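You operate a simulated robot arm through the tools that you are given. There is no shell and no other tool. Be economical: measure what you need, move in short steps, check, and stop when the job is done.

You run a simulated robot arm. Do the job below in one go: nothing can be reset, and whatever is moved stays where it is left.

## Task
Take the bent cap off the small bottle and crown it anew with the white cap.
Fine: the bent cap goes in the white tub; slide in, one pull, lever back up.

Only the result counts: the job must be done as asked and must still hold three seconds after the hand-in. Knocking over, shifting, dropping, spilling or breaking anything else fails it. A push-on lid holds only when it is set on centred and level and pressed home; a screw cap is set on level and turned clockwise until tight.

## Robot
A 7-joint arm with a two-finger parallel gripper, fixed in place. Base frame: the origin is at the foot of the arm, x ahead of it, y to its left, z up; the work surface is at about z = 0. Lengths are in mm, angles in rad, forces in N, time in s.
With the tool pointing down near the work surface it reaches from about 220 to 580 mm from the base axis. Its first joint turns from -1.152 to 1.152 rad. Payload 2.5 kg.
The tool frame sits at the grasp point between the pads (the TCP): z along the fingers, y along the line on which they close. The tips reach 23 mm beyond it. The gripper opens to 94 mm. The fingers are 38 mm wide and 10 mm thick; the gripper's body (54 by 96 mm) begins 39 mm behind the TCP.
Orientation is that of the tool frame in the base frame, as a unit quaternion [w, x, y, z]. With the fingers straight down and closing along the base's y, the tool's x points along the base's -x, its y along +y and its z along -z.

## Interface
- The arm moves only by the tool step_arm. Its argument "plan" is a list of rows, each an object (a shift or turn left out is 0, a gripper value left out holds the last) with "slide": the shift along the tool's x, y, z in mm, a list of three; "delta_rot": the turn, a rotation vector about the tool's x, y, z in rad, a list of three; "gripper": the finger opening in mm, from 0 to 94. In form: [{"slide": [tx, ty, tz], "delta_rot": [wx, wy, wz], "gripper": gripper}, ...]. A call has 1 to 20 rows; each row is the pose to reach, as a shift and turn from the pose commanded when the call began, along the tool's axes at that moment. A row lasts 0.2 s, in which the tool goes at most 50 mm and 0.15 rad; a call with a longer step from one row to the next is refused whole, and so is a gripper value outside its range. A pose out of reach is approached as far as the arm can. The call stops where the force on the tool passes 90 N (or 10 N more than at its start, if that is more) or the arm is blocked; 0.2 s more then pass. Each finger travels about 108 mm/s and halts on what it meets, pressing with about 23 N; the grip force reading is that of the motor and also rises with nothing between the fingers. The clock runs only during rows and for 0.2 s after the last one: add rows that repeat a pose to give the fingers time. It gives the time, the measured TCP pose, the force on the tool (base axes), the opening and the grip force at its end, in the units of the frame above (readings bear some noise).
- Cameras (640 x 400 px; columns grow to the right, rows downward): "scene" is fixed at [130.9, -409.9, 557.7]; the picture's right is [0.75, -0.66, 0.00], its down [-0.29, -0.33, -0.90] and it looks along [0.59, 0.67, -0.44] (base axes); focal length 214 px, centre (320, 200). "wrist" rides on the gripper at [86, 16, -75] in the tool frame; the picture's right is [-0.18, 0.98, 0.00], its down [-0.58, -0.11, -0.81] and it looks along [-0.79, -0.15, 0.59] (tool axes); focal length 243 px, centre (320, 200). There is no depth. A picture from a camera that has moved, and an enlarged one, comes with that camera's place and axes in the base frame and with its lens.
- camera(camera): a new picture of that camera. The clock stands still meanwhile.
- close_up(camera, box): a new picture of the part [left, top, right, bottom] of that camera's present view, enlarged. The clock stands still meanwhile.
- sign_off(): hands the job in; it is judged then, once.

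Go step by step. Nothing tells you positions but the pictures and the camera data: compare them with the known pose of the tool, close in by small moves and look again before you grip or let go. The budget is 120 turns and 84 pictures, counting those below and the enlarged ones. Unless the task says otherwise, let go and move clear before handing in, and close with one line.

The tools are called after ">>>" by a JSON object that holds its "name" and its "arguments". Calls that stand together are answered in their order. step_arm: Moves the arm, as the interface text tells. Its arguments: {"type":"object","properties":{"plan":{"type":"array","items":{"type":"object","properties":{"slide":{"type":"array","items":{"type":"number"}},"delta_rot":{"type":"array","items":{"type":"number"}},"gripper":{"type":"number"}}}}},"required":["plan"]} The other tools are called the same way: camera (camera) takes a picture; close_up (camera, box) takes an enlarged picture of a part of a camera's view; sign_off () hands the job in.

At the start:

```text
t: 0.0
tool_pos: [265.8, -83.3, 596.7]
tcp_rot: [0.001, 0.0, 1.0, 0.0]
force: [-0.3, 0.0, 0.5]
width: 93.8
grip_force: 0.1
```

scene: 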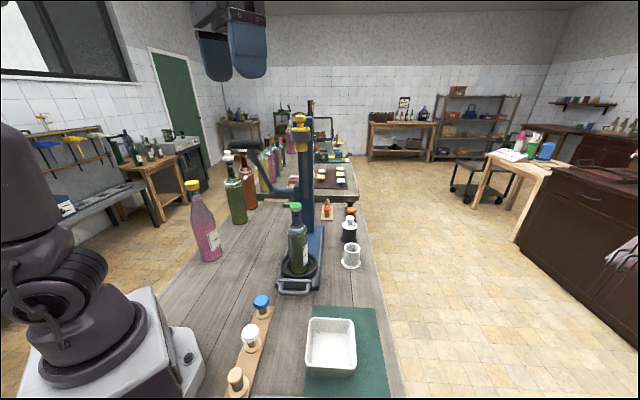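
wrist: 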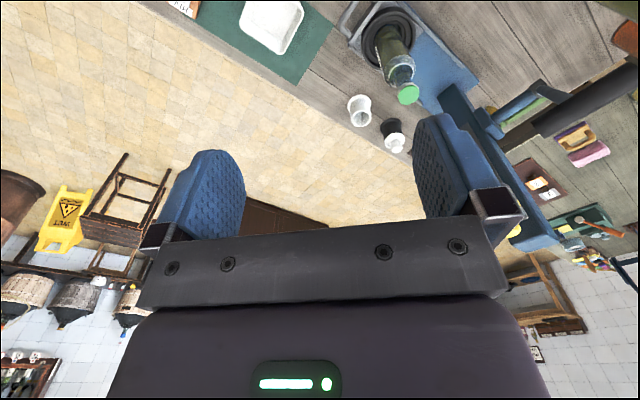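

I see a bench with a lever press, a bottle in it, a tub and several caps. I'll look closer first.

>>> {"name": "close_up", "arguments": {"camera": "scene", "box": [230, 100, 390, 200]}}

>>> {"name": "close_up", "arguments": {"camera": "scene", "box": [230, 195, 390, 295]}}

>>> {"name": "close_up", "arguments": {"camera": "scene", "box": [210, 280, 402, 400]}}

>>> {"name": "close_up", "arguments": {"camera": "scene", "box": [170, 140, 330, 240]}}

```text
4.00 times, centred on (310, 150) of scene
camera zoom: at [130.9, -409.9, 557.7], right [0.75, -0.66, 0.0], down [-0.29, -0.33, -0.9], along [0.59, 0.67, -0.44], focal length 858 px, centre (360, 400)
```

zoom: 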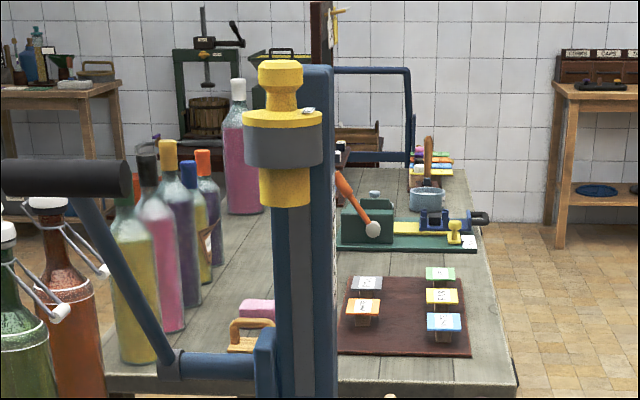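

```text
4.00 times, centred on (310, 245) of scene
camera zoom: at [130.9, -409.9, 557.7], right [0.75, -0.66, 0.0], down [-0.29, -0.33, -0.9], along [0.59, 0.67, -0.44], focal length 858 px, centre (360, 20)
```

zoom: 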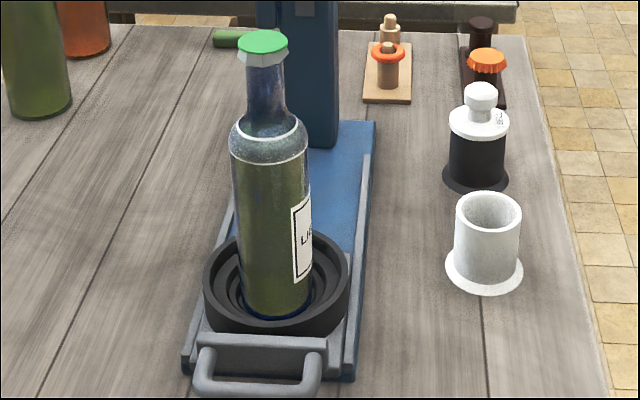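

```text
3.33 times, centred on (306, 340) of scene
camera zoom: at [130.9, -409.9, 557.7], right [0.75, -0.66, 0.0], down [-0.29, -0.33, -0.9], along [0.59, 0.67, -0.44], focal length 715 px, centre (367, -267)
```

zoom: 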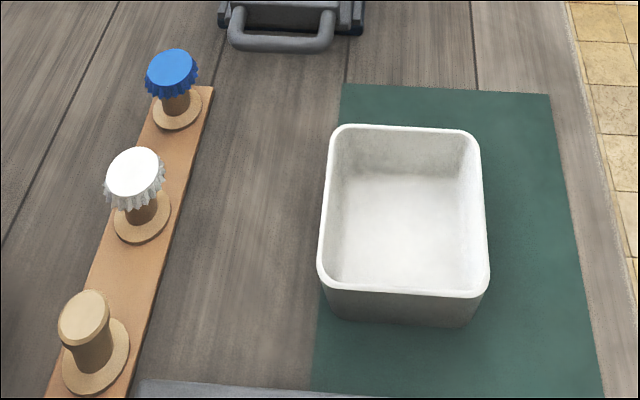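

```text
4.00 times, centred on (250, 190) of scene
camera zoom: at [130.9, -409.9, 557.7], right [0.75, -0.66, 0.0], down [-0.29, -0.33, -0.9], along [0.59, 0.67, -0.44], focal length 858 px, centre (600, 240)
```

zoom: 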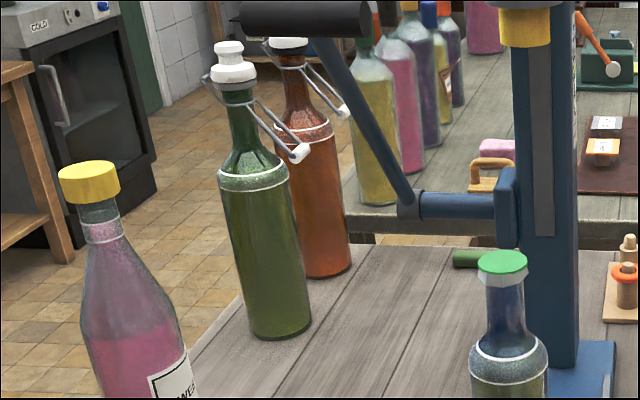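

The press axis seems to run about 45° in the base frame, with the bottle near (448, 59). I'll get a second viewpoint with the wrist camera to triangulate.

>>> {"name": "step_arm", "arguments": {"plan": [{"slide": [10, 0, 0], "delta_rot": [0, 0, -0.12], "gripper": 94}, {"slide": [20, 0, 0], "delta_rot": [0, 0, -0.24]}, {"slide": [30, 0, 0], "delta_rot": [0, 0, -0.36]}, {"slide": [30, 0, 0], "delta_rot": [0, 0, -0.48]}, {"slide": [30, 0, 0], "delta_rot": [0, 0, -0.6]}]}}

>>> {"name": "camera", "arguments": {"camera": "wrist"}}

```text
t: 1.2
tool_pos: [234.6, -84.2, 597.1]
tcp_rot: [0.0, -0.296, 0.955, -0.001]
force: [-0.8, 0.6, -0.5]
width: 94.0
grip_force: 0.0
```

```text
77 pictures are left
camera wrist: at [154.1, -119.7, 671.1], right [-0.41, 0.91, 0.0], down [0.54, 0.24, 0.81], along [0.74, 0.33, -0.59], focal length 243 px, centre (320, 200)
```

wrist: 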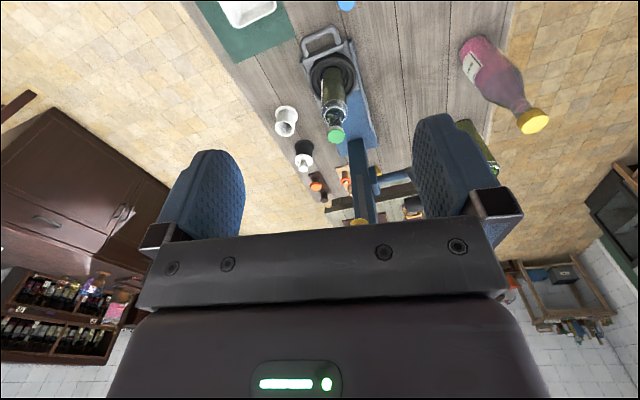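

The press is partly visible between the fingers; I'll enlarge that part.

>>> {"name": "close_up", "arguments": {"camera": "wrist", "box": [240, 0, 432, 120]}}

>>> {"name": "close_up", "arguments": {"camera": "wrist", "box": [260, 110, 440, 230]}}

```text
3.33 times, centred on (336, 60) of wrist
camera zoom: at [154.1, -119.7, 671.1], right [-0.41, 0.91, 0.0], down [0.54, 0.24, 0.81], along [0.74, 0.33, -0.59], focal length 809 px, centre (267, 667)
```

zoom: 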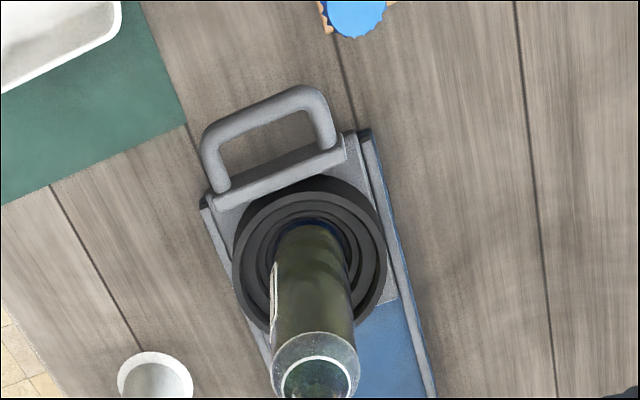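

```text
3.33 times, centred on (350, 170) of wrist
camera zoom: at [154.1, -119.7, 671.1], right [-0.41, 0.91, 0.0], down [0.54, 0.24, 0.81], along [0.74, 0.33, -0.59], focal length 809 px, centre (220, 300)
```

zoom: 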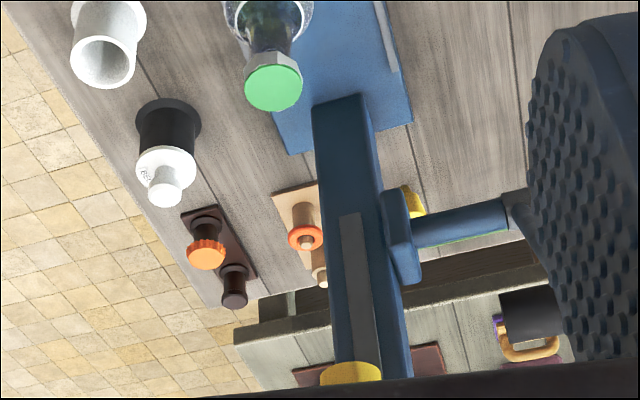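

I triangulate the bottle axis at about (437, 44) with the cap top at z ≈ 272. The handle is near (360, -37) and the slide direction is about 45°. The lever needs a better view, so I'll move the camera to the left.

>>> {"name": "step_arm", "arguments": {"plan": [{"slide": [-16, 36, 0]}, {"slide": [-32, 72, 0]}, {"slide": [-48, 108, 0]}, {"slide": [-62, 143, 0]}, {"slide": [-75, 172, 0]}, {"slide": [-75, 172, 0]}]}}

>>> {"name": "camera", "arguments": {"camera": "wrist"}}

>>> {"name": "camera", "arguments": {"camera": "scene"}}

```text
t: 2.6
tool_pos: [198.6, 100.8, 595.8]
tcp_rot: [0.002, -0.295, 0.956, -0.001]
force: [0.0, 0.0, 0.9]
width: 94.0
grip_force: 0.1
```

```text
74 pictures are left
camera wrist: at [117.1, 64.8, 669.8], right [-0.4, 0.92, 0.0], down [0.54, 0.24, 0.81], along [0.74, 0.32, -0.59], focal length 243 px, centre (320, 200)
```

wrist: 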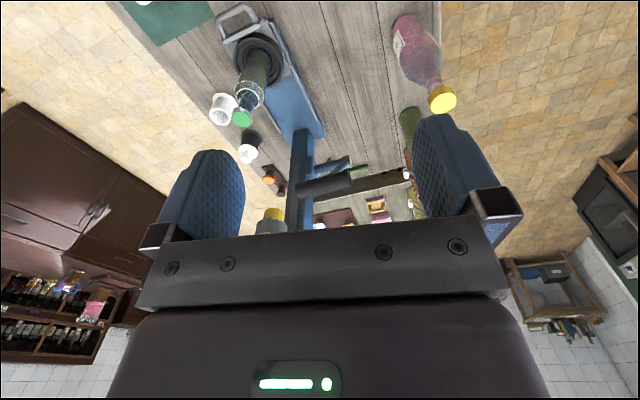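

```text
73 pictures are left
```

scene: 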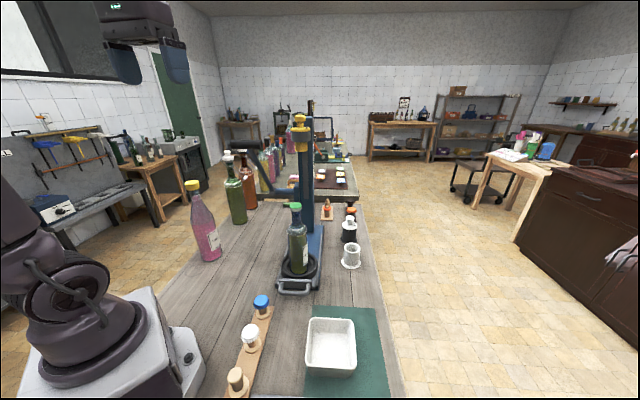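

>>> {"name": "close_up", "arguments": {"camera": "wrist", "box": [230, 120, 390, 240]}}

>>> {"name": "close_up", "arguments": {"camera": "scene", "box": [220, 105, 348, 205]}}

```text
3.33 times, centred on (310, 180) of wrist
camera zoom: at [117.1, 64.8, 669.8], right [-0.4, 0.92, 0.0], down [0.54, 0.24, 0.81], along [0.74, 0.32, -0.59], focal length 809 px, centre (353, 267)
```

zoom: 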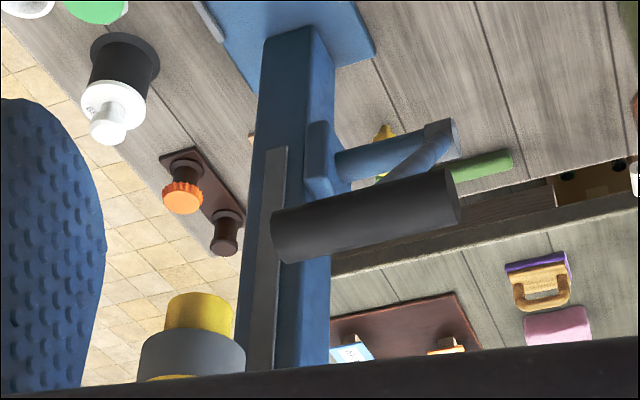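

```text
4.00 times, centred on (284, 155) of scene
camera zoom: at [130.9, -409.9, 557.7], right [0.75, -0.66, 0.0], down [-0.29, -0.33, -0.9], along [0.59, 0.67, -0.44], focal length 858 px, centre (464, 380)
```

zoom: 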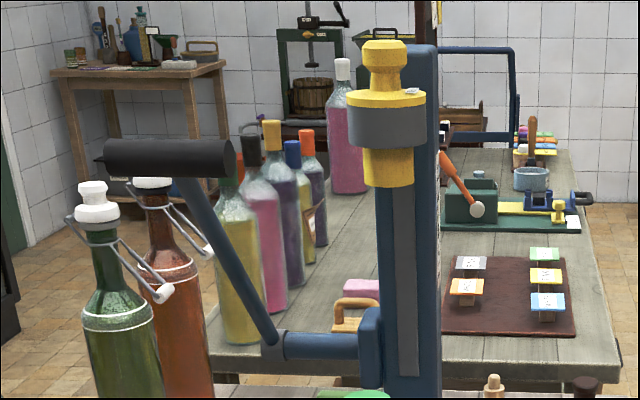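

The lever grip runs from about (411,155) to (348,214) at z≈431, with its pivot at about (512,309,204). The ram is at about (537,143). Next I'll move above the bottle with the tool square to the base, staying high.

>>> {"name": "step_arm", "arguments": {"plan": [{"slide": [-27, -30, 10], "delta_rot": [0, 0, 0.1]}, {"slide": [-54, -60, 25], "delta_rot": [0, 0, 0.2]}, {"slide": [-81, -90, 40], "delta_rot": [0, 0, 0.3]}, {"slide": [-108, -120, 60], "delta_rot": [0, 0, 0.4]}, {"slide": [-135, -150, 80], "delta_rot": [0, 0, 0.5]}, {"slide": [-164, -181.5, 100], "delta_rot": [0, 0, 0.6]}, {"slide": [-164, -181.5, 140], "delta_rot": [0, 0, 0.6]}, {"slide": [-164, -181.5, 180], "delta_rot": [0, 0, 0.6]}, {"slide": [-164, -181.5, 220], "delta_rot": [0, 0, 0.6]}, {"slide": [-164, -181.5, 220], "delta_rot": [0, 0, 0.6]}]}}

>>> {"name": "camera", "arguments": {"camera": "wrist"}}

>>> {"name": "camera", "arguments": {"camera": "scene"}}

```text
t: 4.8
tool_pos: [436.8, 44.3, 378.1]
tcp_rot: [0.001, 0.0, 1.0, 0.0]
force: [0.5, -0.5, 0.3]
width: 93.9
grip_force: 0.0
```

```text
70 pictures are left
camera wrist: at [350.1, 60.6, 451.8], right [0.18, 0.98, 0.0], down [0.58, -0.11, 0.81], along [0.79, -0.15, -0.59], focal length 243 px, centre (320, 200)
```

wrist: 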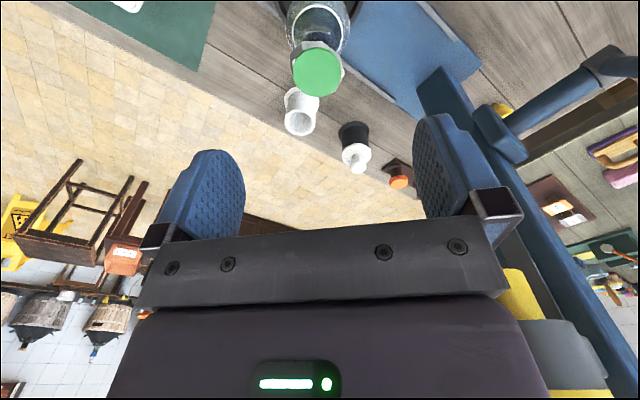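

```text
69 pictures are left
```

scene: 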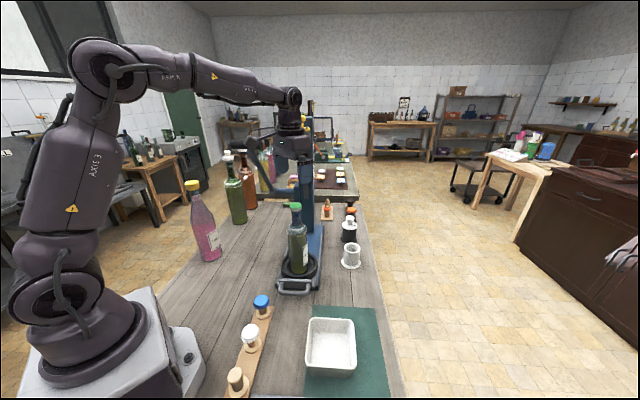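

The wrist ray puts the cap at about (436, 42), which agrees. I'll look at the bent cap closely before lowering.

>>> {"name": "close_up", "arguments": {"camera": "wrist", "box": [272, 10, 368, 110]}}

>>> {"name": "close_up", "arguments": {"camera": "scene", "box": [256, 190, 336, 240]}}

```text
4.00 times, centred on (320, 60) of wrist
camera zoom: at [350.1, 60.6, 451.8], right [0.18, 0.98, 0.0], down [0.58, -0.11, 0.81], along [0.79, -0.15, -0.59], focal length 970 px, centre (320, 760)
```

zoom: 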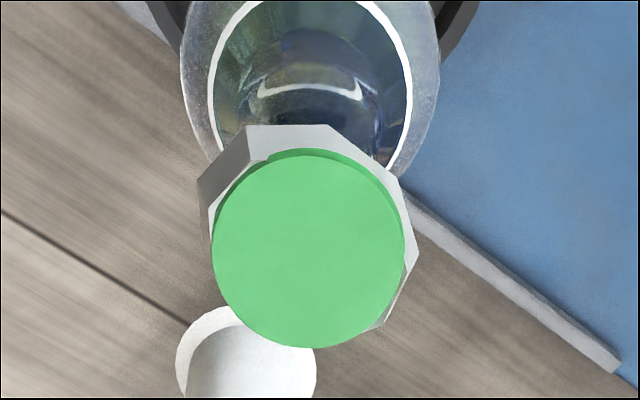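

```text
8.00 times, centred on (296, 215) of scene
camera zoom: at [130.9, -409.9, 557.7], right [0.75, -0.66, 0.0], down [-0.29, -0.33, -0.9], along [0.59, 0.67, -0.44], focal length 1716 px, centre (512, 80)
```

zoom: 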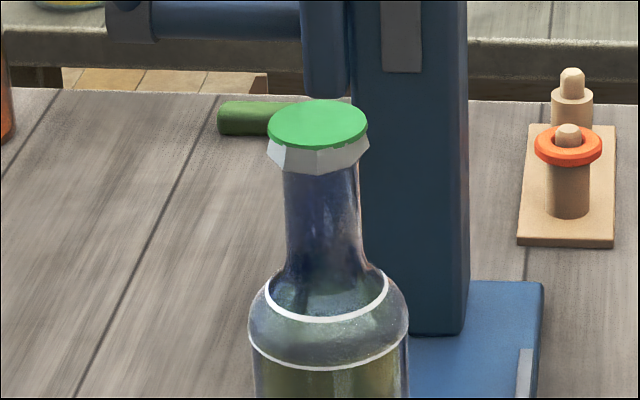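

The cap top is at about (436.6, 42.3, 271), 35 mm wide. I'll lower around it.

>>> {"name": "step_arm", "arguments": {"plan": [{"slide": [0, -2, 30], "gripper": 65}, {"slide": [0, -2, 60]}, {"slide": [0, -2, 85]}, {"slide": [0, -2, 110]}, {"slide": [0, -2, 110]}]}}

>>> {"name": "camera", "arguments": {"camera": "wrist"}}

>>> {"name": "close_up", "arguments": {"camera": "scene", "box": [256, 160, 352, 220]}}

```text
t: 6.0
tool_pos: [437.0, 42.0, 266.9]
tcp_rot: [0.001, -0.001, 1.0, 0.0]
force: [0.0, 0.1, 0.0]
width: 64.9
grip_force: 0.0
```

```text
66 pictures are left
camera wrist: at [349.3, 57.4, 341.5], right [0.18, 0.98, 0.0], down [0.58, -0.11, 0.81], along [0.79, -0.15, -0.59], focal length 243 px, centre (320, 200)
```

wrist: 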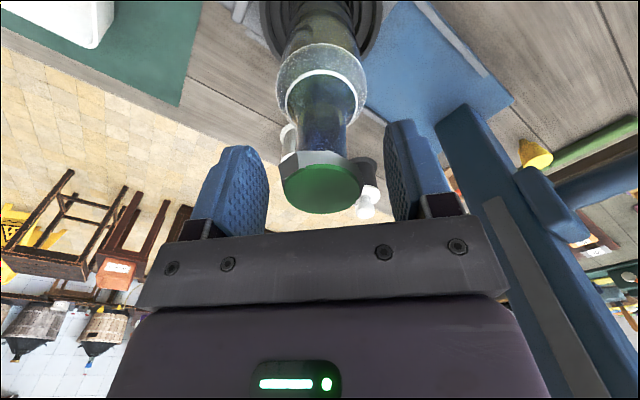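

```text
6.67 times, centred on (304, 190) of scene
camera zoom: at [130.9, -409.9, 557.7], right [0.75, -0.66, 0.0], down [-0.29, -0.33, -0.9], along [0.59, 0.67, -0.44], focal length 1430 px, centre (427, 267)
```

zoom: 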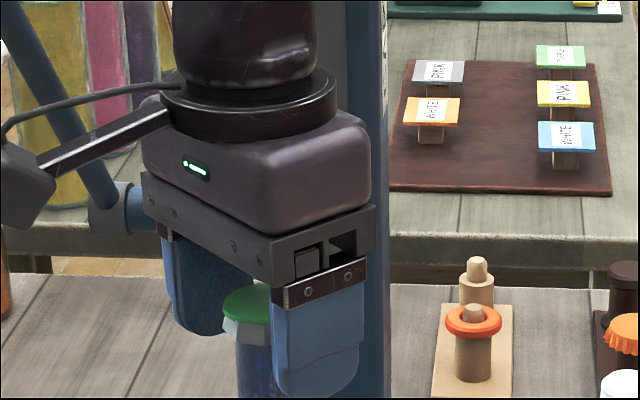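

It's centred. Now I'll close on the cap.

>>> {"name": "step_arm", "arguments": {"plan": [{"gripper": 36}, {"gripper": 36}, {"gripper": 20}, {"gripper": 20}]}}

```text
t: 7.0
tool_pos: [436.9, 41.3, 268.7]
tcp_rot: [0.002, 0.0, 1.0, 0.0]
force: [0.1, 0.5, -0.7]
width: 38.2
grip_force: 23.0
```

I have the cap at 38 mm, so I'll lift gently.

>>> {"name": "step_arm", "arguments": {"plan": [{"slide": [0, 0, -3]}, {"slide": [0, 0, -7]}, {"slide": [0, 0, -12]}, {"slide": [0, 0, -20]}]}}

>>> {"name": "camera", "arguments": {"camera": "wrist"}}

>>> {"name": "close_up", "arguments": {"camera": "scene", "box": [250, 180, 346, 290]}}

```text
t: 8.0
tool_pos: [438.5, 41.7, 288.2]
tcp_rot: [0.001, 0.0, 1.0, 0.001]
force: [0.3, 0.3, 0.8]
width: 38.5
grip_force: 23.1
```

```text
64 pictures are left
camera wrist: at [350.3, 56.6, 362.3], right [0.18, 0.98, 0.0], down [0.58, -0.11, 0.81], along [0.79, -0.15, -0.59], focal length 243 px, centre (320, 200)
```

wrist: 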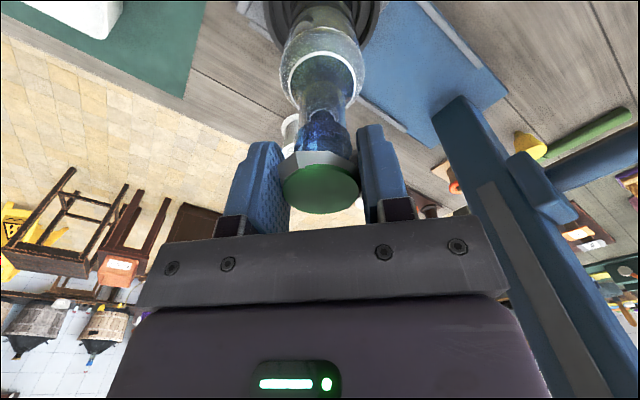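

```text
3.64 times, centred on (298, 235) of scene
camera zoom: at [130.9, -409.9, 557.7], right [0.75, -0.66, 0.0], down [-0.29, -0.33, -0.9], along [0.59, 0.67, -0.44], focal length 780 px, centre (400, 73)
```

zoom: 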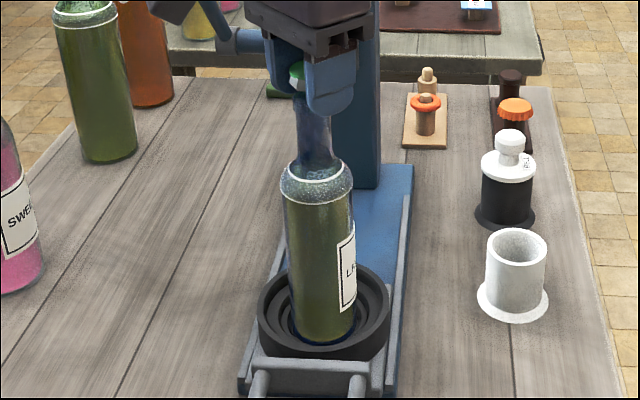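

I need to check whether the cap came free or the bottle lifted with it.

>>> {"name": "close_up", "arguments": {"camera": "wrist", "box": [250, 60, 410, 220]}}

>>> {"name": "close_up", "arguments": {"camera": "scene", "box": [256, 190, 336, 240]}}

```text
2.50 times, centred on (330, 140) of wrist
camera zoom: at [350.3, 56.6, 362.3], right [0.18, 0.98, 0.0], down [0.58, -0.11, 0.81], along [0.79, -0.15, -0.59], focal length 606 px, centre (295, 350)
```

zoom: 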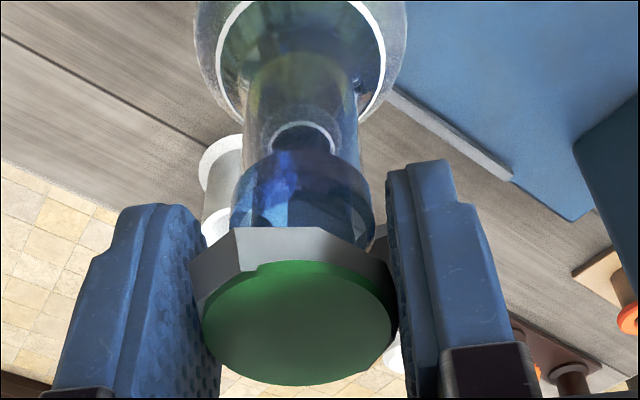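

```text
8.00 times, centred on (296, 215) of scene
camera zoom: at [130.9, -409.9, 557.7], right [0.75, -0.66, 0.0], down [-0.29, -0.33, -0.9], along [0.59, 0.67, -0.44], focal length 1716 px, centre (512, 80)
```

zoom: 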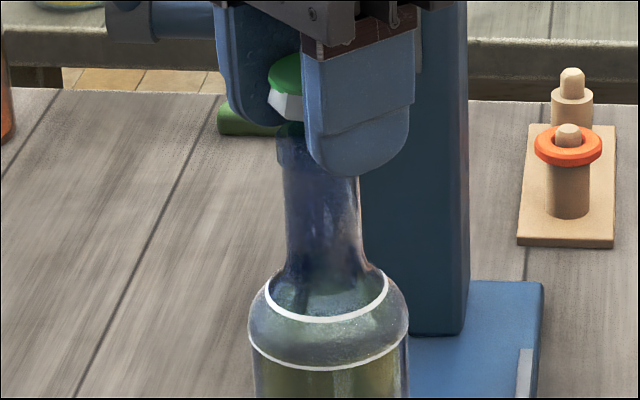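

The cap is off and the bottle hasn't moved. I'll raise it and carry it over to the tub.

>>> {"name": "step_arm", "arguments": {"plan": [{"slide": [0, 0, -25]}, {"slide": [0, 0, -50]}, {"slide": [15, -40, -50]}, {"slide": [30, -80, -50]}, {"slide": [45, -120, -50]}, {"slide": [60, -160, -50]}, {"slide": [75, -200, -30]}, {"slide": [88, -242, 0]}, {"slide": [88, -242, 0]}]}}

>>> {"name": "camera", "arguments": {"camera": "wrist"}}

>>> {"name": "camera", "arguments": {"camera": "scene"}}

```text
refused: row 8 steps farther than a row can; nothing moved
```

```text
60 pictures are left
camera wrist: at [350.3, 56.6, 362.3], right [0.18, 0.98, 0.0], down [0.58, -0.11, 0.81], along [0.79, -0.15, -0.59], focal length 243 px, centre (320, 200)
```

wrist: 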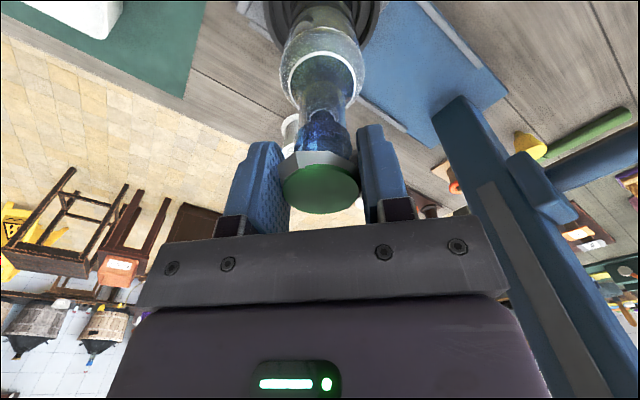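

```text
59 pictures are left
```

scene: 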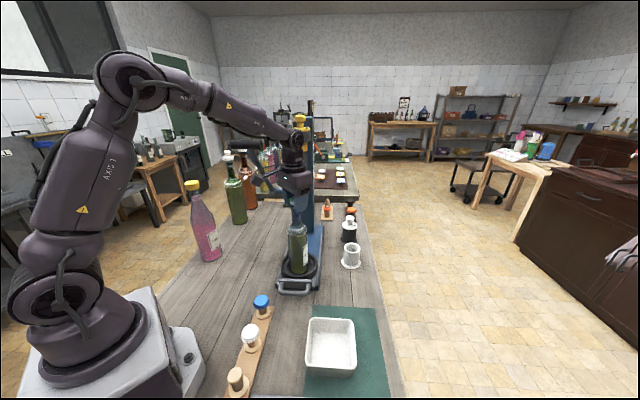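

One step was too long and the call was refused, so I'll resend it with shorter steps.

>>> {"name": "step_arm", "arguments": {"plan": [{"slide": [0, 0, -25]}, {"slide": [0, 0, -50]}, {"slide": [15, -40, -50]}, {"slide": [30, -80, -50]}, {"slide": [45, -120, -50]}, {"slide": [60, -160, -50]}, {"slide": [75, -200, -40]}, {"slide": [88, -238, -20]}, {"slide": [88, -242, 20]}, {"slide": [88, -242, 60]}, {"slide": [88, -242, 60]}]}}

>>> {"name": "camera", "arguments": {"camera": "wrist"}}

>>> {"name": "close_up", "arguments": {"camera": "scene", "box": [240, 240, 400, 400]}}

```text
t: 10.4
tool_pos: [350.9, -201.4, 226.1]
tcp_rot: [0.001, 0.0, 1.0, 0.0]
force: [-0.4, -0.1, -0.5]
width: 38.4
grip_force: 23.0
```

```text
58 pictures are left
camera wrist: at [262.9, -185.0, 300.6], right [0.18, 0.98, 0.0], down [0.58, -0.11, 0.81], along [0.79, -0.15, -0.59], focal length 243 px, centre (320, 200)
```

wrist: 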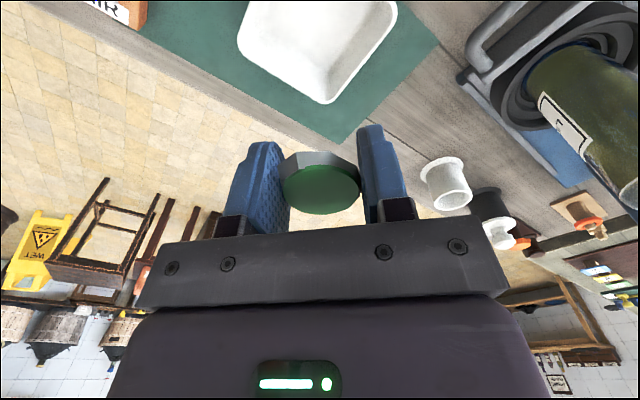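

```text
2.50 times, centred on (320, 320) of scene
camera zoom: at [130.9, -409.9, 557.7], right [0.75, -0.66, 0.0], down [-0.29, -0.33, -0.9], along [0.59, 0.67, -0.44], focal length 536 px, centre (320, -100)
```

zoom: 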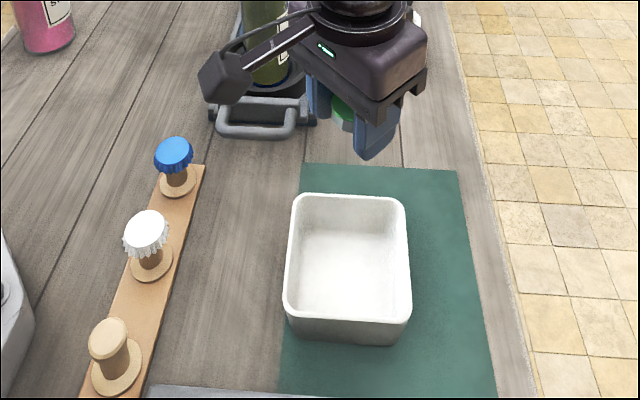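

The tub centre is about (353, -199), with the rim at z≈42. I'll lower into it and release.

>>> {"name": "step_arm", "arguments": {"plan": [{"slide": [-2, 3, 45]}, {"slide": [-2, 3, 90]}, {"slide": [-2, 3, 130]}, {"slide": [-2, 3, 160]}, {"slide": [-2, 3, 184]}, {"slide": [-2, 3, 184]}, {"slide": [-2, 3, 184], "gripper": 52}, {"slide": [-2, 3, 184], "gripper": 52}, {"slide": [-2, 3, 184], "gripper": 52}]}}

>>> {"name": "close_up", "arguments": {"camera": "scene", "box": [290, 290, 370, 390]}}

```text
t: 12.4
tool_pos: [352.2, -196.1, 42.4]
tcp_rot: [0.001, 0.0, 1.0, 0.0]
force: [0.2, 0.5, -0.7]
width: 51.9
grip_force: 0.0
```

```text
4.00 times, centred on (330, 340) of scene
camera zoom: at [130.9, -409.9, 557.7], right [0.75, -0.66, 0.0], down [-0.29, -0.33, -0.9], along [0.59, 0.67, -0.44], focal length 858 px, centre (280, -360)
```

zoom: 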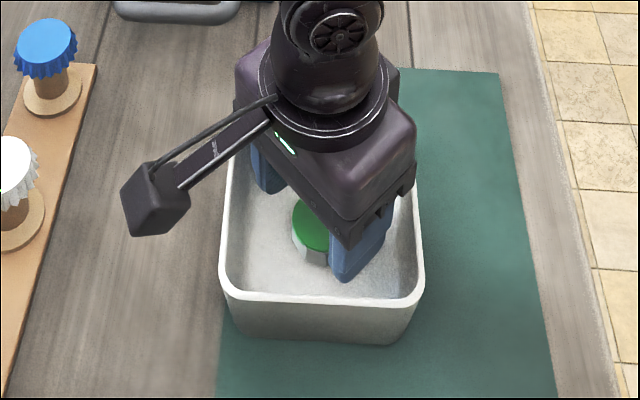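

The bent cap is in the tub. Now I'll rise and go over to the white cap at about (212, -76), turning the tool so the camera is on the right side.

>>> {"name": "step_arm", "arguments": {"plan": [{"slide": [0, 0, -40], "gripper": 60}, {"slide": [0, 0, -85]}, {"slide": [0, 0, -130]}, {"slide": [15, 13, -160], "delta_rot": [0, 0, -0.14]}, {"slide": [30, 26, -180], "delta_rot": [0, 0, -0.28]}, {"slide": [45, 39, -190], "delta_rot": [0, 0, -0.42]}, {"slide": [60, 52, -190], "delta_rot": [0, 0, -0.56]}, {"slide": [75, 65, -190], "delta_rot": [0, 0, -0.7]}, {"slide": [90, 78, -190], "delta_rot": [0, 0, -0.84]}, {"slide": [105, 91, -190], "delta_rot": [0, 0, -0.98]}, {"slide": [115, 104, -190], "delta_rot": [0, 0, -1.12]}, {"slide": [125, 113, -190], "delta_rot": [0, 0, -1.26]}, {"slide": [132, 118, -180], "delta_rot": [0, 0, -1.4]}, {"slide": [138, 122, -160], "delta_rot": [0, 0, -1.54]}, {"slide": [138, 122, -130], "delta_rot": [0, 0, -1.57]}, {"slide": [138, 122, -130], "delta_rot": [0, 0, -1.57]}]}}

>>> {"name": "camera", "arguments": {"camera": "wrist"}}

>>> {"name": "close_up", "arguments": {"camera": "scene", "box": [200, 270, 380, 400]}}

```text
t: 15.8
tool_pos: [214.0, -74.1, 172.6]
tcp_rot: [-0.001, 0.707, -0.707, 0.001]
force: [0.0, -0.5, -0.1]
width: 59.9
grip_force: 0.1
```

```text
55 pictures are left
camera wrist: at [197.6, -161.7, 247.8], right [-0.98, 0.18, 0.0], down [0.11, 0.58, 0.81], along [0.15, 0.79, -0.59], focal length 243 px, centre (320, 200)
```

wrist: 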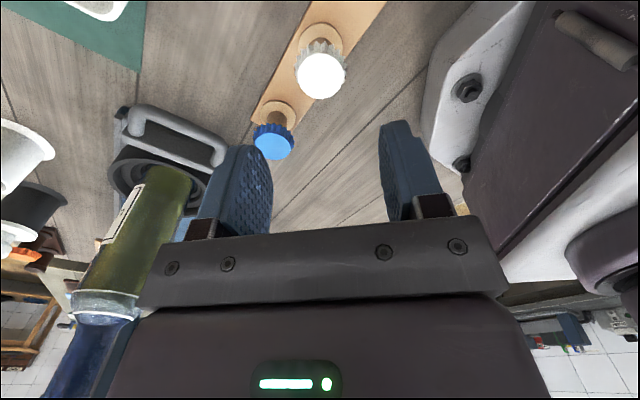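

```text
3.08 times, centred on (290, 335) of scene
camera zoom: at [130.9, -409.9, 557.7], right [0.75, -0.66, 0.0], down [-0.29, -0.33, -0.9], along [0.59, 0.67, -0.44], focal length 660 px, centre (412, -215)
```

zoom: 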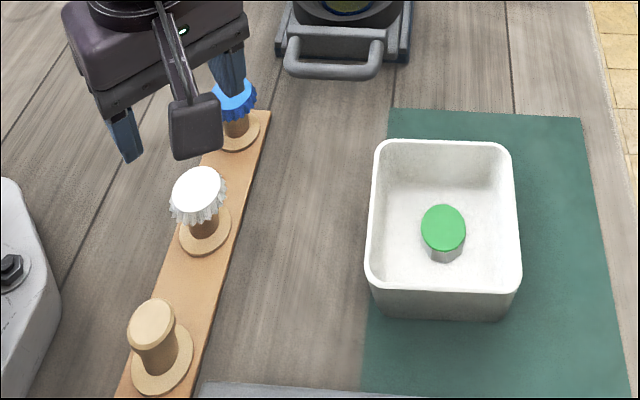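

The tub holds the green cap. Next I'll refine the white cap's position.

>>> {"name": "close_up", "arguments": {"camera": "wrist", "box": [240, 0, 400, 160]}}

>>> {"name": "close_up", "arguments": {"camera": "scene", "box": [225, 310, 289, 370]}}

```text
2.50 times, centred on (320, 80) of wrist
camera zoom: at [197.6, -161.7, 247.8], right [-0.98, 0.18, 0.0], down [0.11, 0.58, 0.81], along [0.15, 0.79, -0.59], focal length 606 px, centre (320, 500)
```

zoom: 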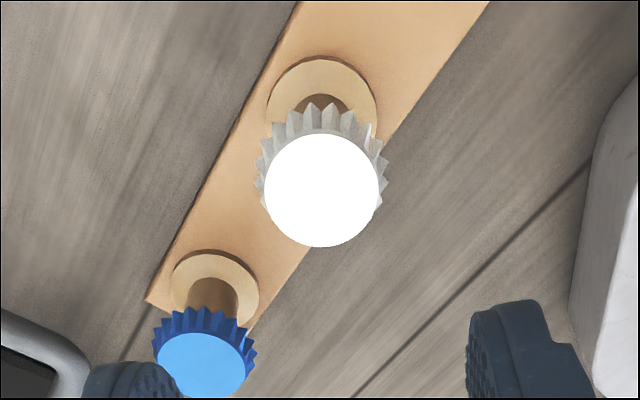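

```text
6.67 times, centred on (257, 340) of scene
camera zoom: at [130.9, -409.9, 557.7], right [0.75, -0.66, 0.0], down [-0.29, -0.33, -0.9], along [0.59, 0.67, -0.44], focal length 1430 px, centre (740, -733)
```

zoom: 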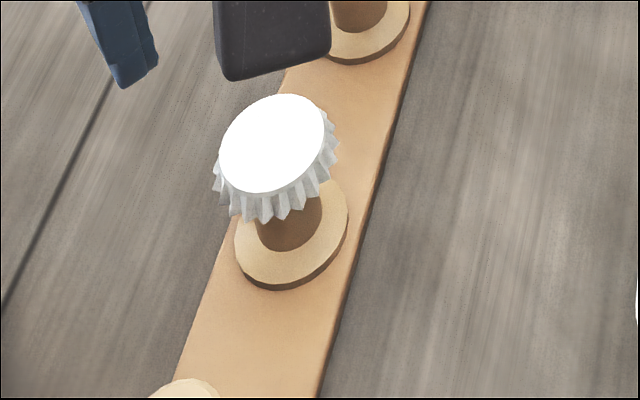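

The white cap's top centre is about (213.8, -72.3, 66). I'll lower around it.

>>> {"name": "step_arm", "arguments": {"plan": [{"slide": [-1.5, 0, 35], "gripper": 64}, {"slide": [-1.5, 0, 70]}, {"slide": [-1.5, 0, 95]}, {"slide": [-1.5, 0, 110]}, {"slide": [-1.5, 0, 110]}]}}

>>> {"name": "camera", "arguments": {"camera": "wrist"}}

>>> {"name": "close_up", "arguments": {"camera": "scene", "box": [209, 290, 305, 370]}}

```text
t: 17.0
tool_pos: [215.7, -73.6, 61.6]
tcp_rot: [0.001, -0.707, 0.708, -0.001]
force: [-0.3, -0.1, 0.7]
width: 64.1
grip_force: 0.1
```

```text
51 pictures are left
camera wrist: at [197.9, -161.0, 136.1], right [-0.98, 0.19, 0.0], down [0.11, 0.58, 0.81], along [0.15, 0.79, -0.59], focal length 243 px, centre (320, 200)
```

wrist: 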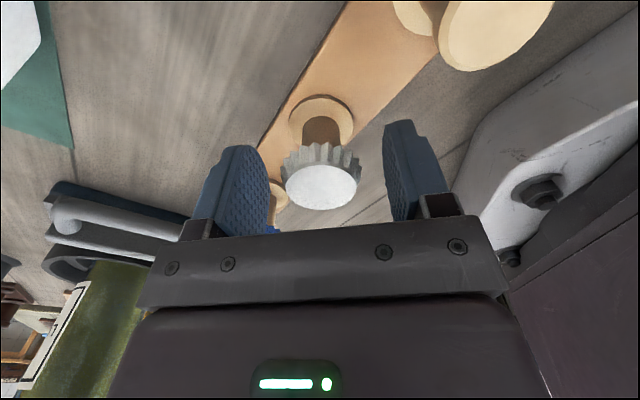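

```text
5.00 times, centred on (257, 330) of scene
camera zoom: at [130.9, -409.9, 557.7], right [0.75, -0.66, 0.0], down [-0.29, -0.33, -0.9], along [0.59, 0.67, -0.44], focal length 1072 px, centre (635, -450)
```

zoom: 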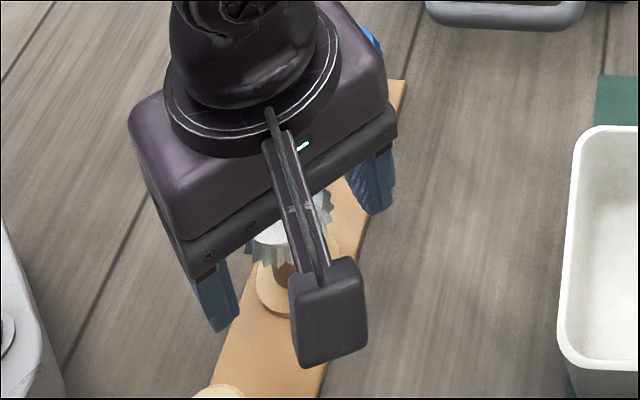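

The cap sits between the pads like the first one did. I'll close.

>>> {"name": "step_arm", "arguments": {"plan": [{"gripper": 46}, {"gripper": 46}, {"gripper": 25}, {"gripper": 25}, {"gripper": 25}]}}

>>> {"name": "close_up", "arguments": {"camera": "wrist", "box": [230, 60, 410, 240]}}

```text
t: 18.2
tool_pos: [214.9, -73.6, 62.5]
tcp_rot: [0.001, -0.707, 0.707, -0.001]
force: [-0.3, 0.5, -0.1]
width: 38.3
grip_force: 23.6
```

```text
2.22 times, centred on (320, 150) of wrist
camera zoom: at [197.9, -160.9, 136.3], right [-0.98, 0.19, 0.0], down [0.11, 0.58, 0.81], along [0.15, 0.79, -0.59], focal length 539 px, centre (320, 311)
```

zoom: 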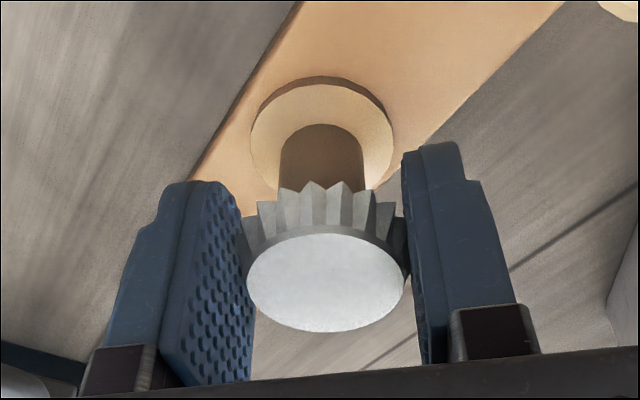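

It's gripped at 38.3 mm. I'll lift straight up and carry it above the bottle.

>>> {"name": "step_arm", "arguments": {"plan": [{"slide": [0, 0, -15]}, {"slide": [0, 0, -50]}, {"slide": [0, 0, -90]}, {"slide": [0, 0, -130]}, {"slide": [0, 0, -170]}, {"slide": [0, 0, -210]}, {"slide": [0, 0, -250]}, {"slide": [-17, -33, -258]}, {"slide": [-34, -66, -258]}, {"slide": [-51, -99, -258]}, {"slide": [-68, -132, -258]}, {"slide": [-85, -164, -258]}, {"slide": [-102, -196, -258]}, {"slide": [-115.5, -222, -258]}, {"slide": [-115.5, -222, -258]}, {"slide": [-115.5, -222, -258]}]}}

>>> {"name": "camera", "arguments": {"camera": "wrist"}}

>>> {"name": "close_up", "arguments": {"camera": "scene", "box": [256, 160, 352, 220]}}

```text
t: 21.6
tool_pos: [435.7, 39.9, 321.7]
tcp_rot: [0.0, -0.706, 0.708, -0.001]
force: [0.6, -0.9, 0.1]
width: 38.7
grip_force: 22.8
```

```text
48 pictures are left
camera wrist: at [419.5, -47.1, 395.8], right [-0.98, 0.19, 0.0], down [0.11, 0.58, 0.81], along [0.15, 0.79, -0.59], focal length 243 px, centre (320, 200)
```

wrist: 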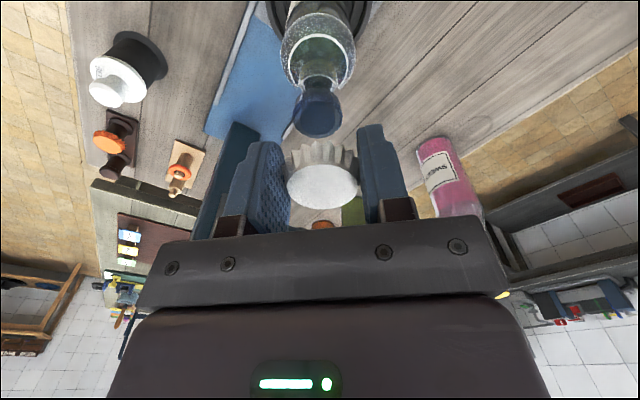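

```text
6.67 times, centred on (304, 190) of scene
camera zoom: at [131.0, -409.9, 557.7], right [0.75, -0.66, 0.0], down [-0.29, -0.33, -0.9], along [0.59, 0.67, -0.44], focal length 1430 px, centre (427, 267)
```

zoom: 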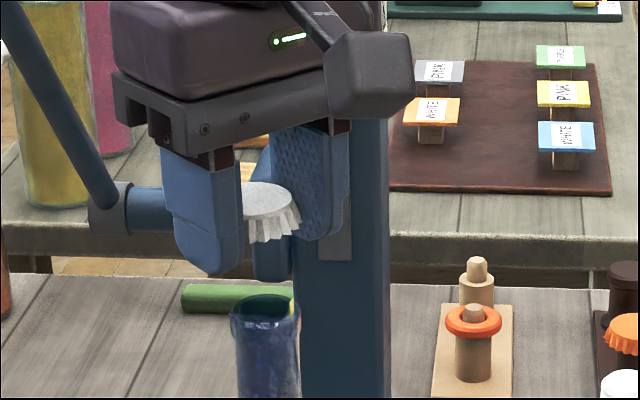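

Cap and bottle mouth are both visible; I'll zoom in to measure the offset.

>>> {"name": "close_up", "arguments": {"camera": "wrist", "box": [256, 60, 384, 220]}}

>>> {"name": "close_up", "arguments": {"camera": "scene", "box": [272, 176, 320, 216]}}

```text
2.50 times, centred on (320, 140) of wrist
camera zoom: at [419.5, -47.1, 395.8], right [-0.98, 0.19, 0.0], down [0.11, 0.58, 0.81], along [0.15, 0.79, -0.59], focal length 606 px, centre (320, 350)
```

zoom: 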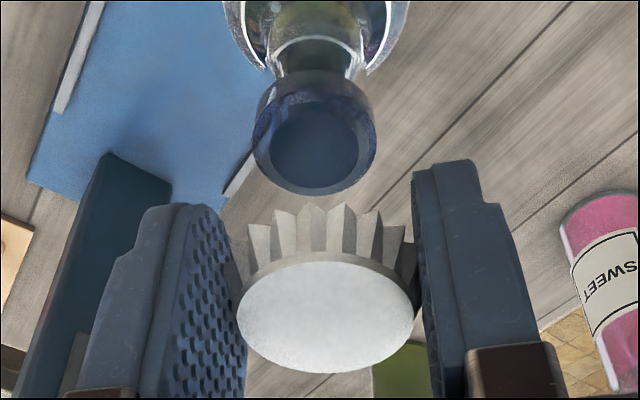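

```text
10.00 times, centred on (296, 196) of scene
camera zoom: at [131.0, -409.9, 557.7], right [0.75, -0.66, 0.0], down [-0.29, -0.33, -0.9], along [0.59, 0.67, -0.44], focal length 2145 px, centre (560, 240)
```

zoom: 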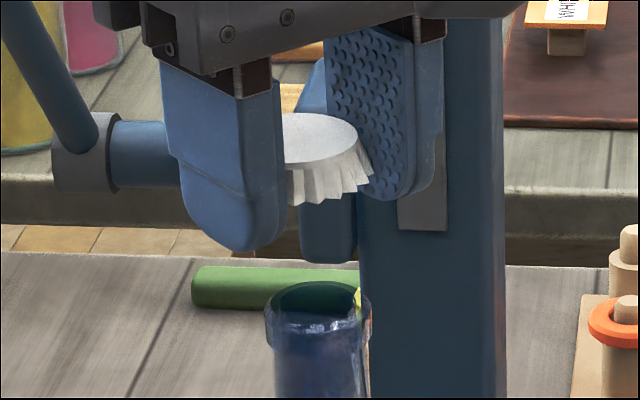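

The cap centre reads about 2–3 mm short of the mouth in x and y. I'll shift and lower to just above the lip, then compare again.

>>> {"name": "step_arm", "arguments": {"plan": [{"slide": [-3, -2, 10]}, {"slide": [-3, -2, 25]}, {"slide": [-3, -2, 36]}, {"slide": [-3, -2, 36]}]}}

>>> {"name": "close_up", "arguments": {"camera": "wrist", "box": [256, 60, 384, 220]}}

>>> {"name": "close_up", "arguments": {"camera": "scene", "box": [272, 176, 320, 216]}}

```text
t: 22.6
tool_pos: [438.6, 44.2, 285.5]
tcp_rot: [0.001, -0.707, 0.708, -0.001]
force: [0.3, -0.4, -0.6]
width: 38.4
grip_force: 23.0
```

```text
2.50 times, centred on (320, 140) of wrist
camera zoom: at [421.2, -43.8, 359.2], right [-0.98, 0.19, 0.0], down [0.11, 0.58, 0.81], along [0.15, 0.79, -0.59], focal length 606 px, centre (320, 350)
```

zoom: 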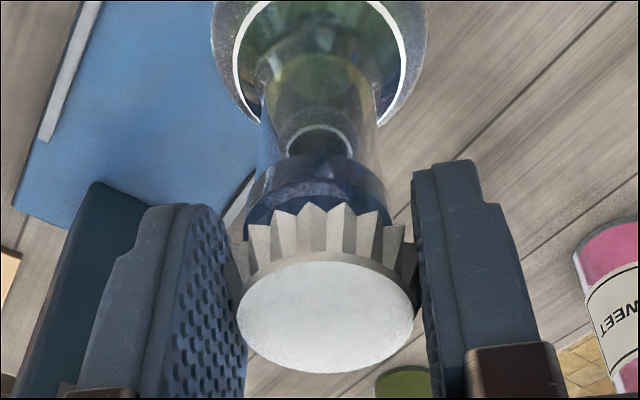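

```text
10.00 times, centred on (296, 196) of scene
camera zoom: at [130.9, -409.9, 557.7], right [0.75, -0.66, 0.0], down [-0.29, -0.33, -0.9], along [0.59, 0.67, -0.44], focal length 2145 px, centre (560, 240)
```

zoom: 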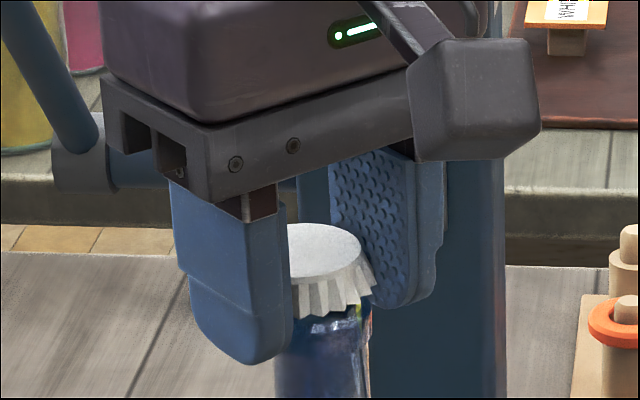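

Comparing edges, the cap is about 2.5 mm too far in +y. I'll correct and look again.

>>> {"name": "step_arm", "arguments": {"plan": [{"slide": [2.5, -0.5, 0]}, {"slide": [2.5, -0.5, 3]}, {"slide": [2.5, -0.5, 3]}]}}

>>> {"name": "close_up", "arguments": {"camera": "wrist", "box": [280, 90, 376, 190]}}

>>> {"name": "close_up", "arguments": {"camera": "scene", "box": [280, 190, 312, 220]}}

```text
t: 23.4
tool_pos: [438.0, 42.7, 281.1]
tcp_rot: [0.001, -0.707, 0.707, 0.0]
force: [-0.2, -0.7, 0.0]
width: 38.4
grip_force: 22.9
```

```text
4.00 times, centred on (328, 140) of wrist
camera zoom: at [421.2, -45.3, 356.1], right [-0.98, 0.18, 0.0], down [0.11, 0.58, 0.81], along [0.15, 0.79, -0.59], focal length 970 px, centre (288, 440)
```

zoom: 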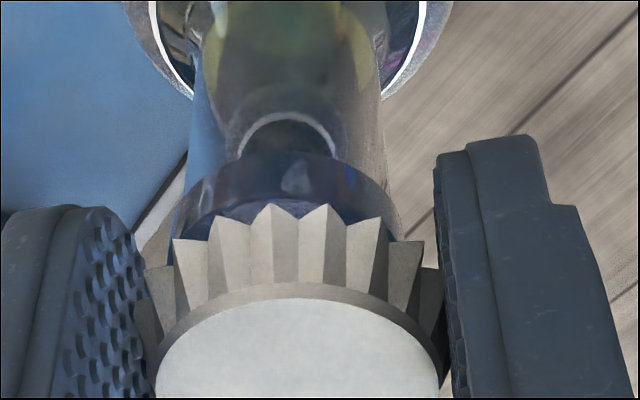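

```text
13.33 times, centred on (296, 205) of scene
camera zoom: at [130.9, -409.9, 557.7], right [0.75, -0.66, 0.0], down [-0.29, -0.33, -0.9], along [0.59, 0.67, -0.44], focal length 2860 px, centre (640, 133)
```

zoom: 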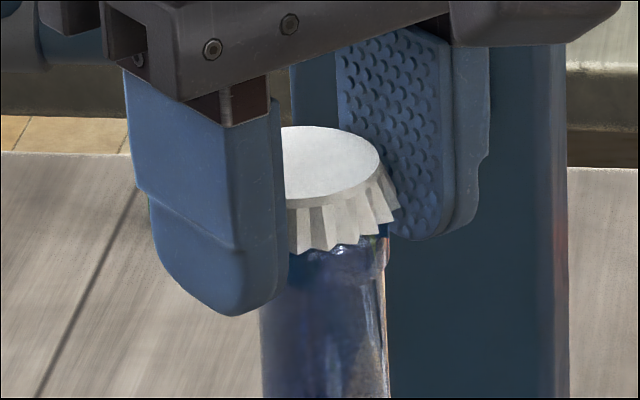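

The remaining offset is about 1 mm, so I'll correct it and come down close to contact.

>>> {"name": "step_arm", "arguments": {"plan": [{"slide": [1, -0.8, 0]}, {"slide": [1, -0.8, 3]}, {"slide": [1, -0.8, 6]}, {"slide": [1, -0.8, 6]}]}}

>>> {"name": "close_up", "arguments": {"camera": "wrist", "box": [280, 110, 376, 210]}}

>>> {"name": "close_up", "arguments": {"camera": "scene", "box": [280, 190, 312, 220]}}

```text
t: 24.4
tool_pos: [439.3, 40.4, 274.9]
tcp_rot: [0.002, -0.707, 0.707, -0.002]
force: [-0.6, 0.7, 14.0]
width: 38.6
grip_force: 23.3
```

```text
4.00 times, centred on (328, 160) of wrist
camera zoom: at [422.5, -46.5, 350.5], right [-0.98, 0.18, 0.0], down [0.11, 0.58, 0.81], along [0.15, 0.79, -0.59], focal length 970 px, centre (288, 360)
```

zoom: 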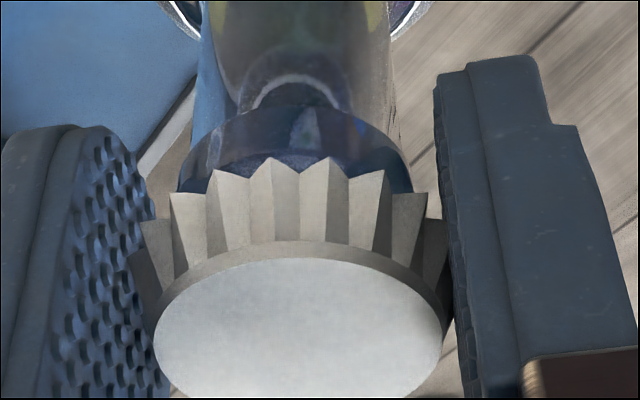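

```text
13.33 times, centred on (296, 205) of scene
camera zoom: at [130.9, -409.9, 557.7], right [0.75, -0.66, 0.0], down [-0.29, -0.33, -0.9], along [0.59, 0.67, -0.44], focal length 2860 px, centre (640, 133)
```

zoom: 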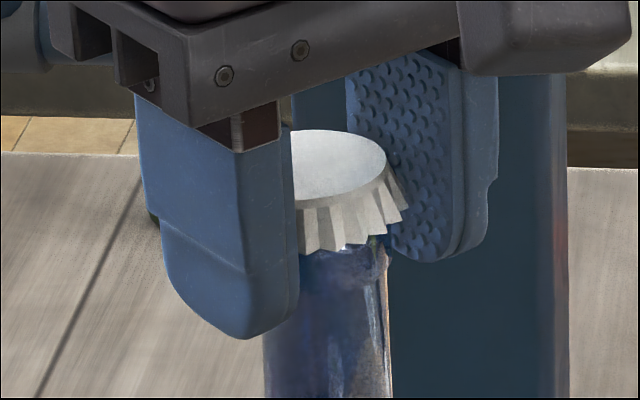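

The skirt touched the lip early (14 N) instead of slipping over. I'll back off 1.5 mm and look at the contact more closely.

>>> {"name": "step_arm", "arguments": {"plan": [{"slide": [0, 0, -3]}, {"slide": [0, 0, -3]}]}}

>>> {"name": "close_up", "arguments": {"camera": "wrist", "box": [295, 125, 359, 165]}}

>>> {"name": "close_up", "arguments": {"camera": "scene", "box": [288, 196, 308, 212]}}

```text
t: 25.0
tool_pos: [440.2, 39.8, 279.3]
tcp_rot: [0.0, -0.706, 0.708, 0.0]
force: [-0.9, 0.0, -0.6]
width: 38.5
grip_force: 23.1
```

```text
10.00 times, centred on (327, 145) of wrist
camera zoom: at [422.2, -46.7, 352.8], right [-0.98, 0.19, 0.0], down [0.11, 0.58, 0.81], along [0.15, 0.79, -0.59], focal length 2426 px, centre (250, 750)
```

zoom: 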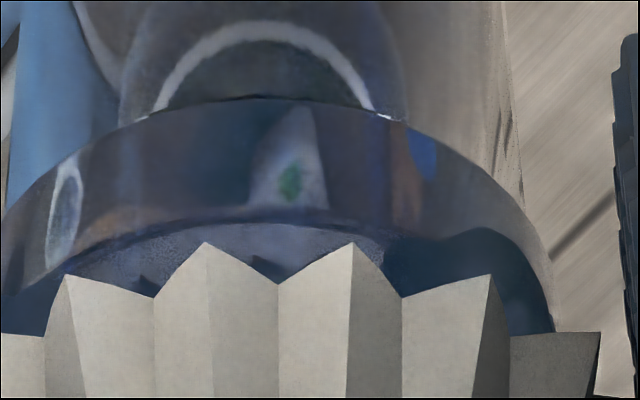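

```text
16.00 times, centred on (298, 204) of scene
camera zoom: at [130.9, -409.9, 557.7], right [0.75, -0.66, 0.0], down [-0.29, -0.33, -0.9], along [0.59, 0.67, -0.44], focal length 3432 px, centre (672, 136)
```

zoom: 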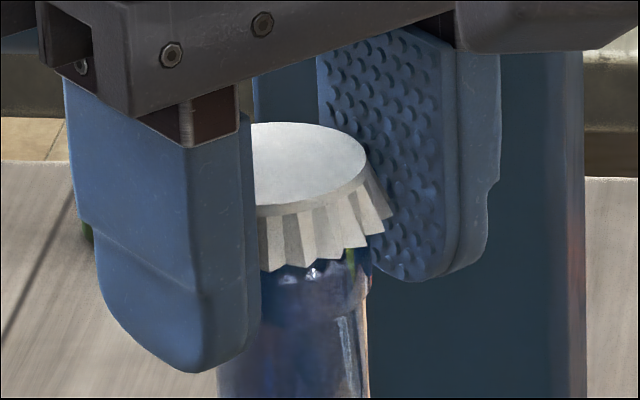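

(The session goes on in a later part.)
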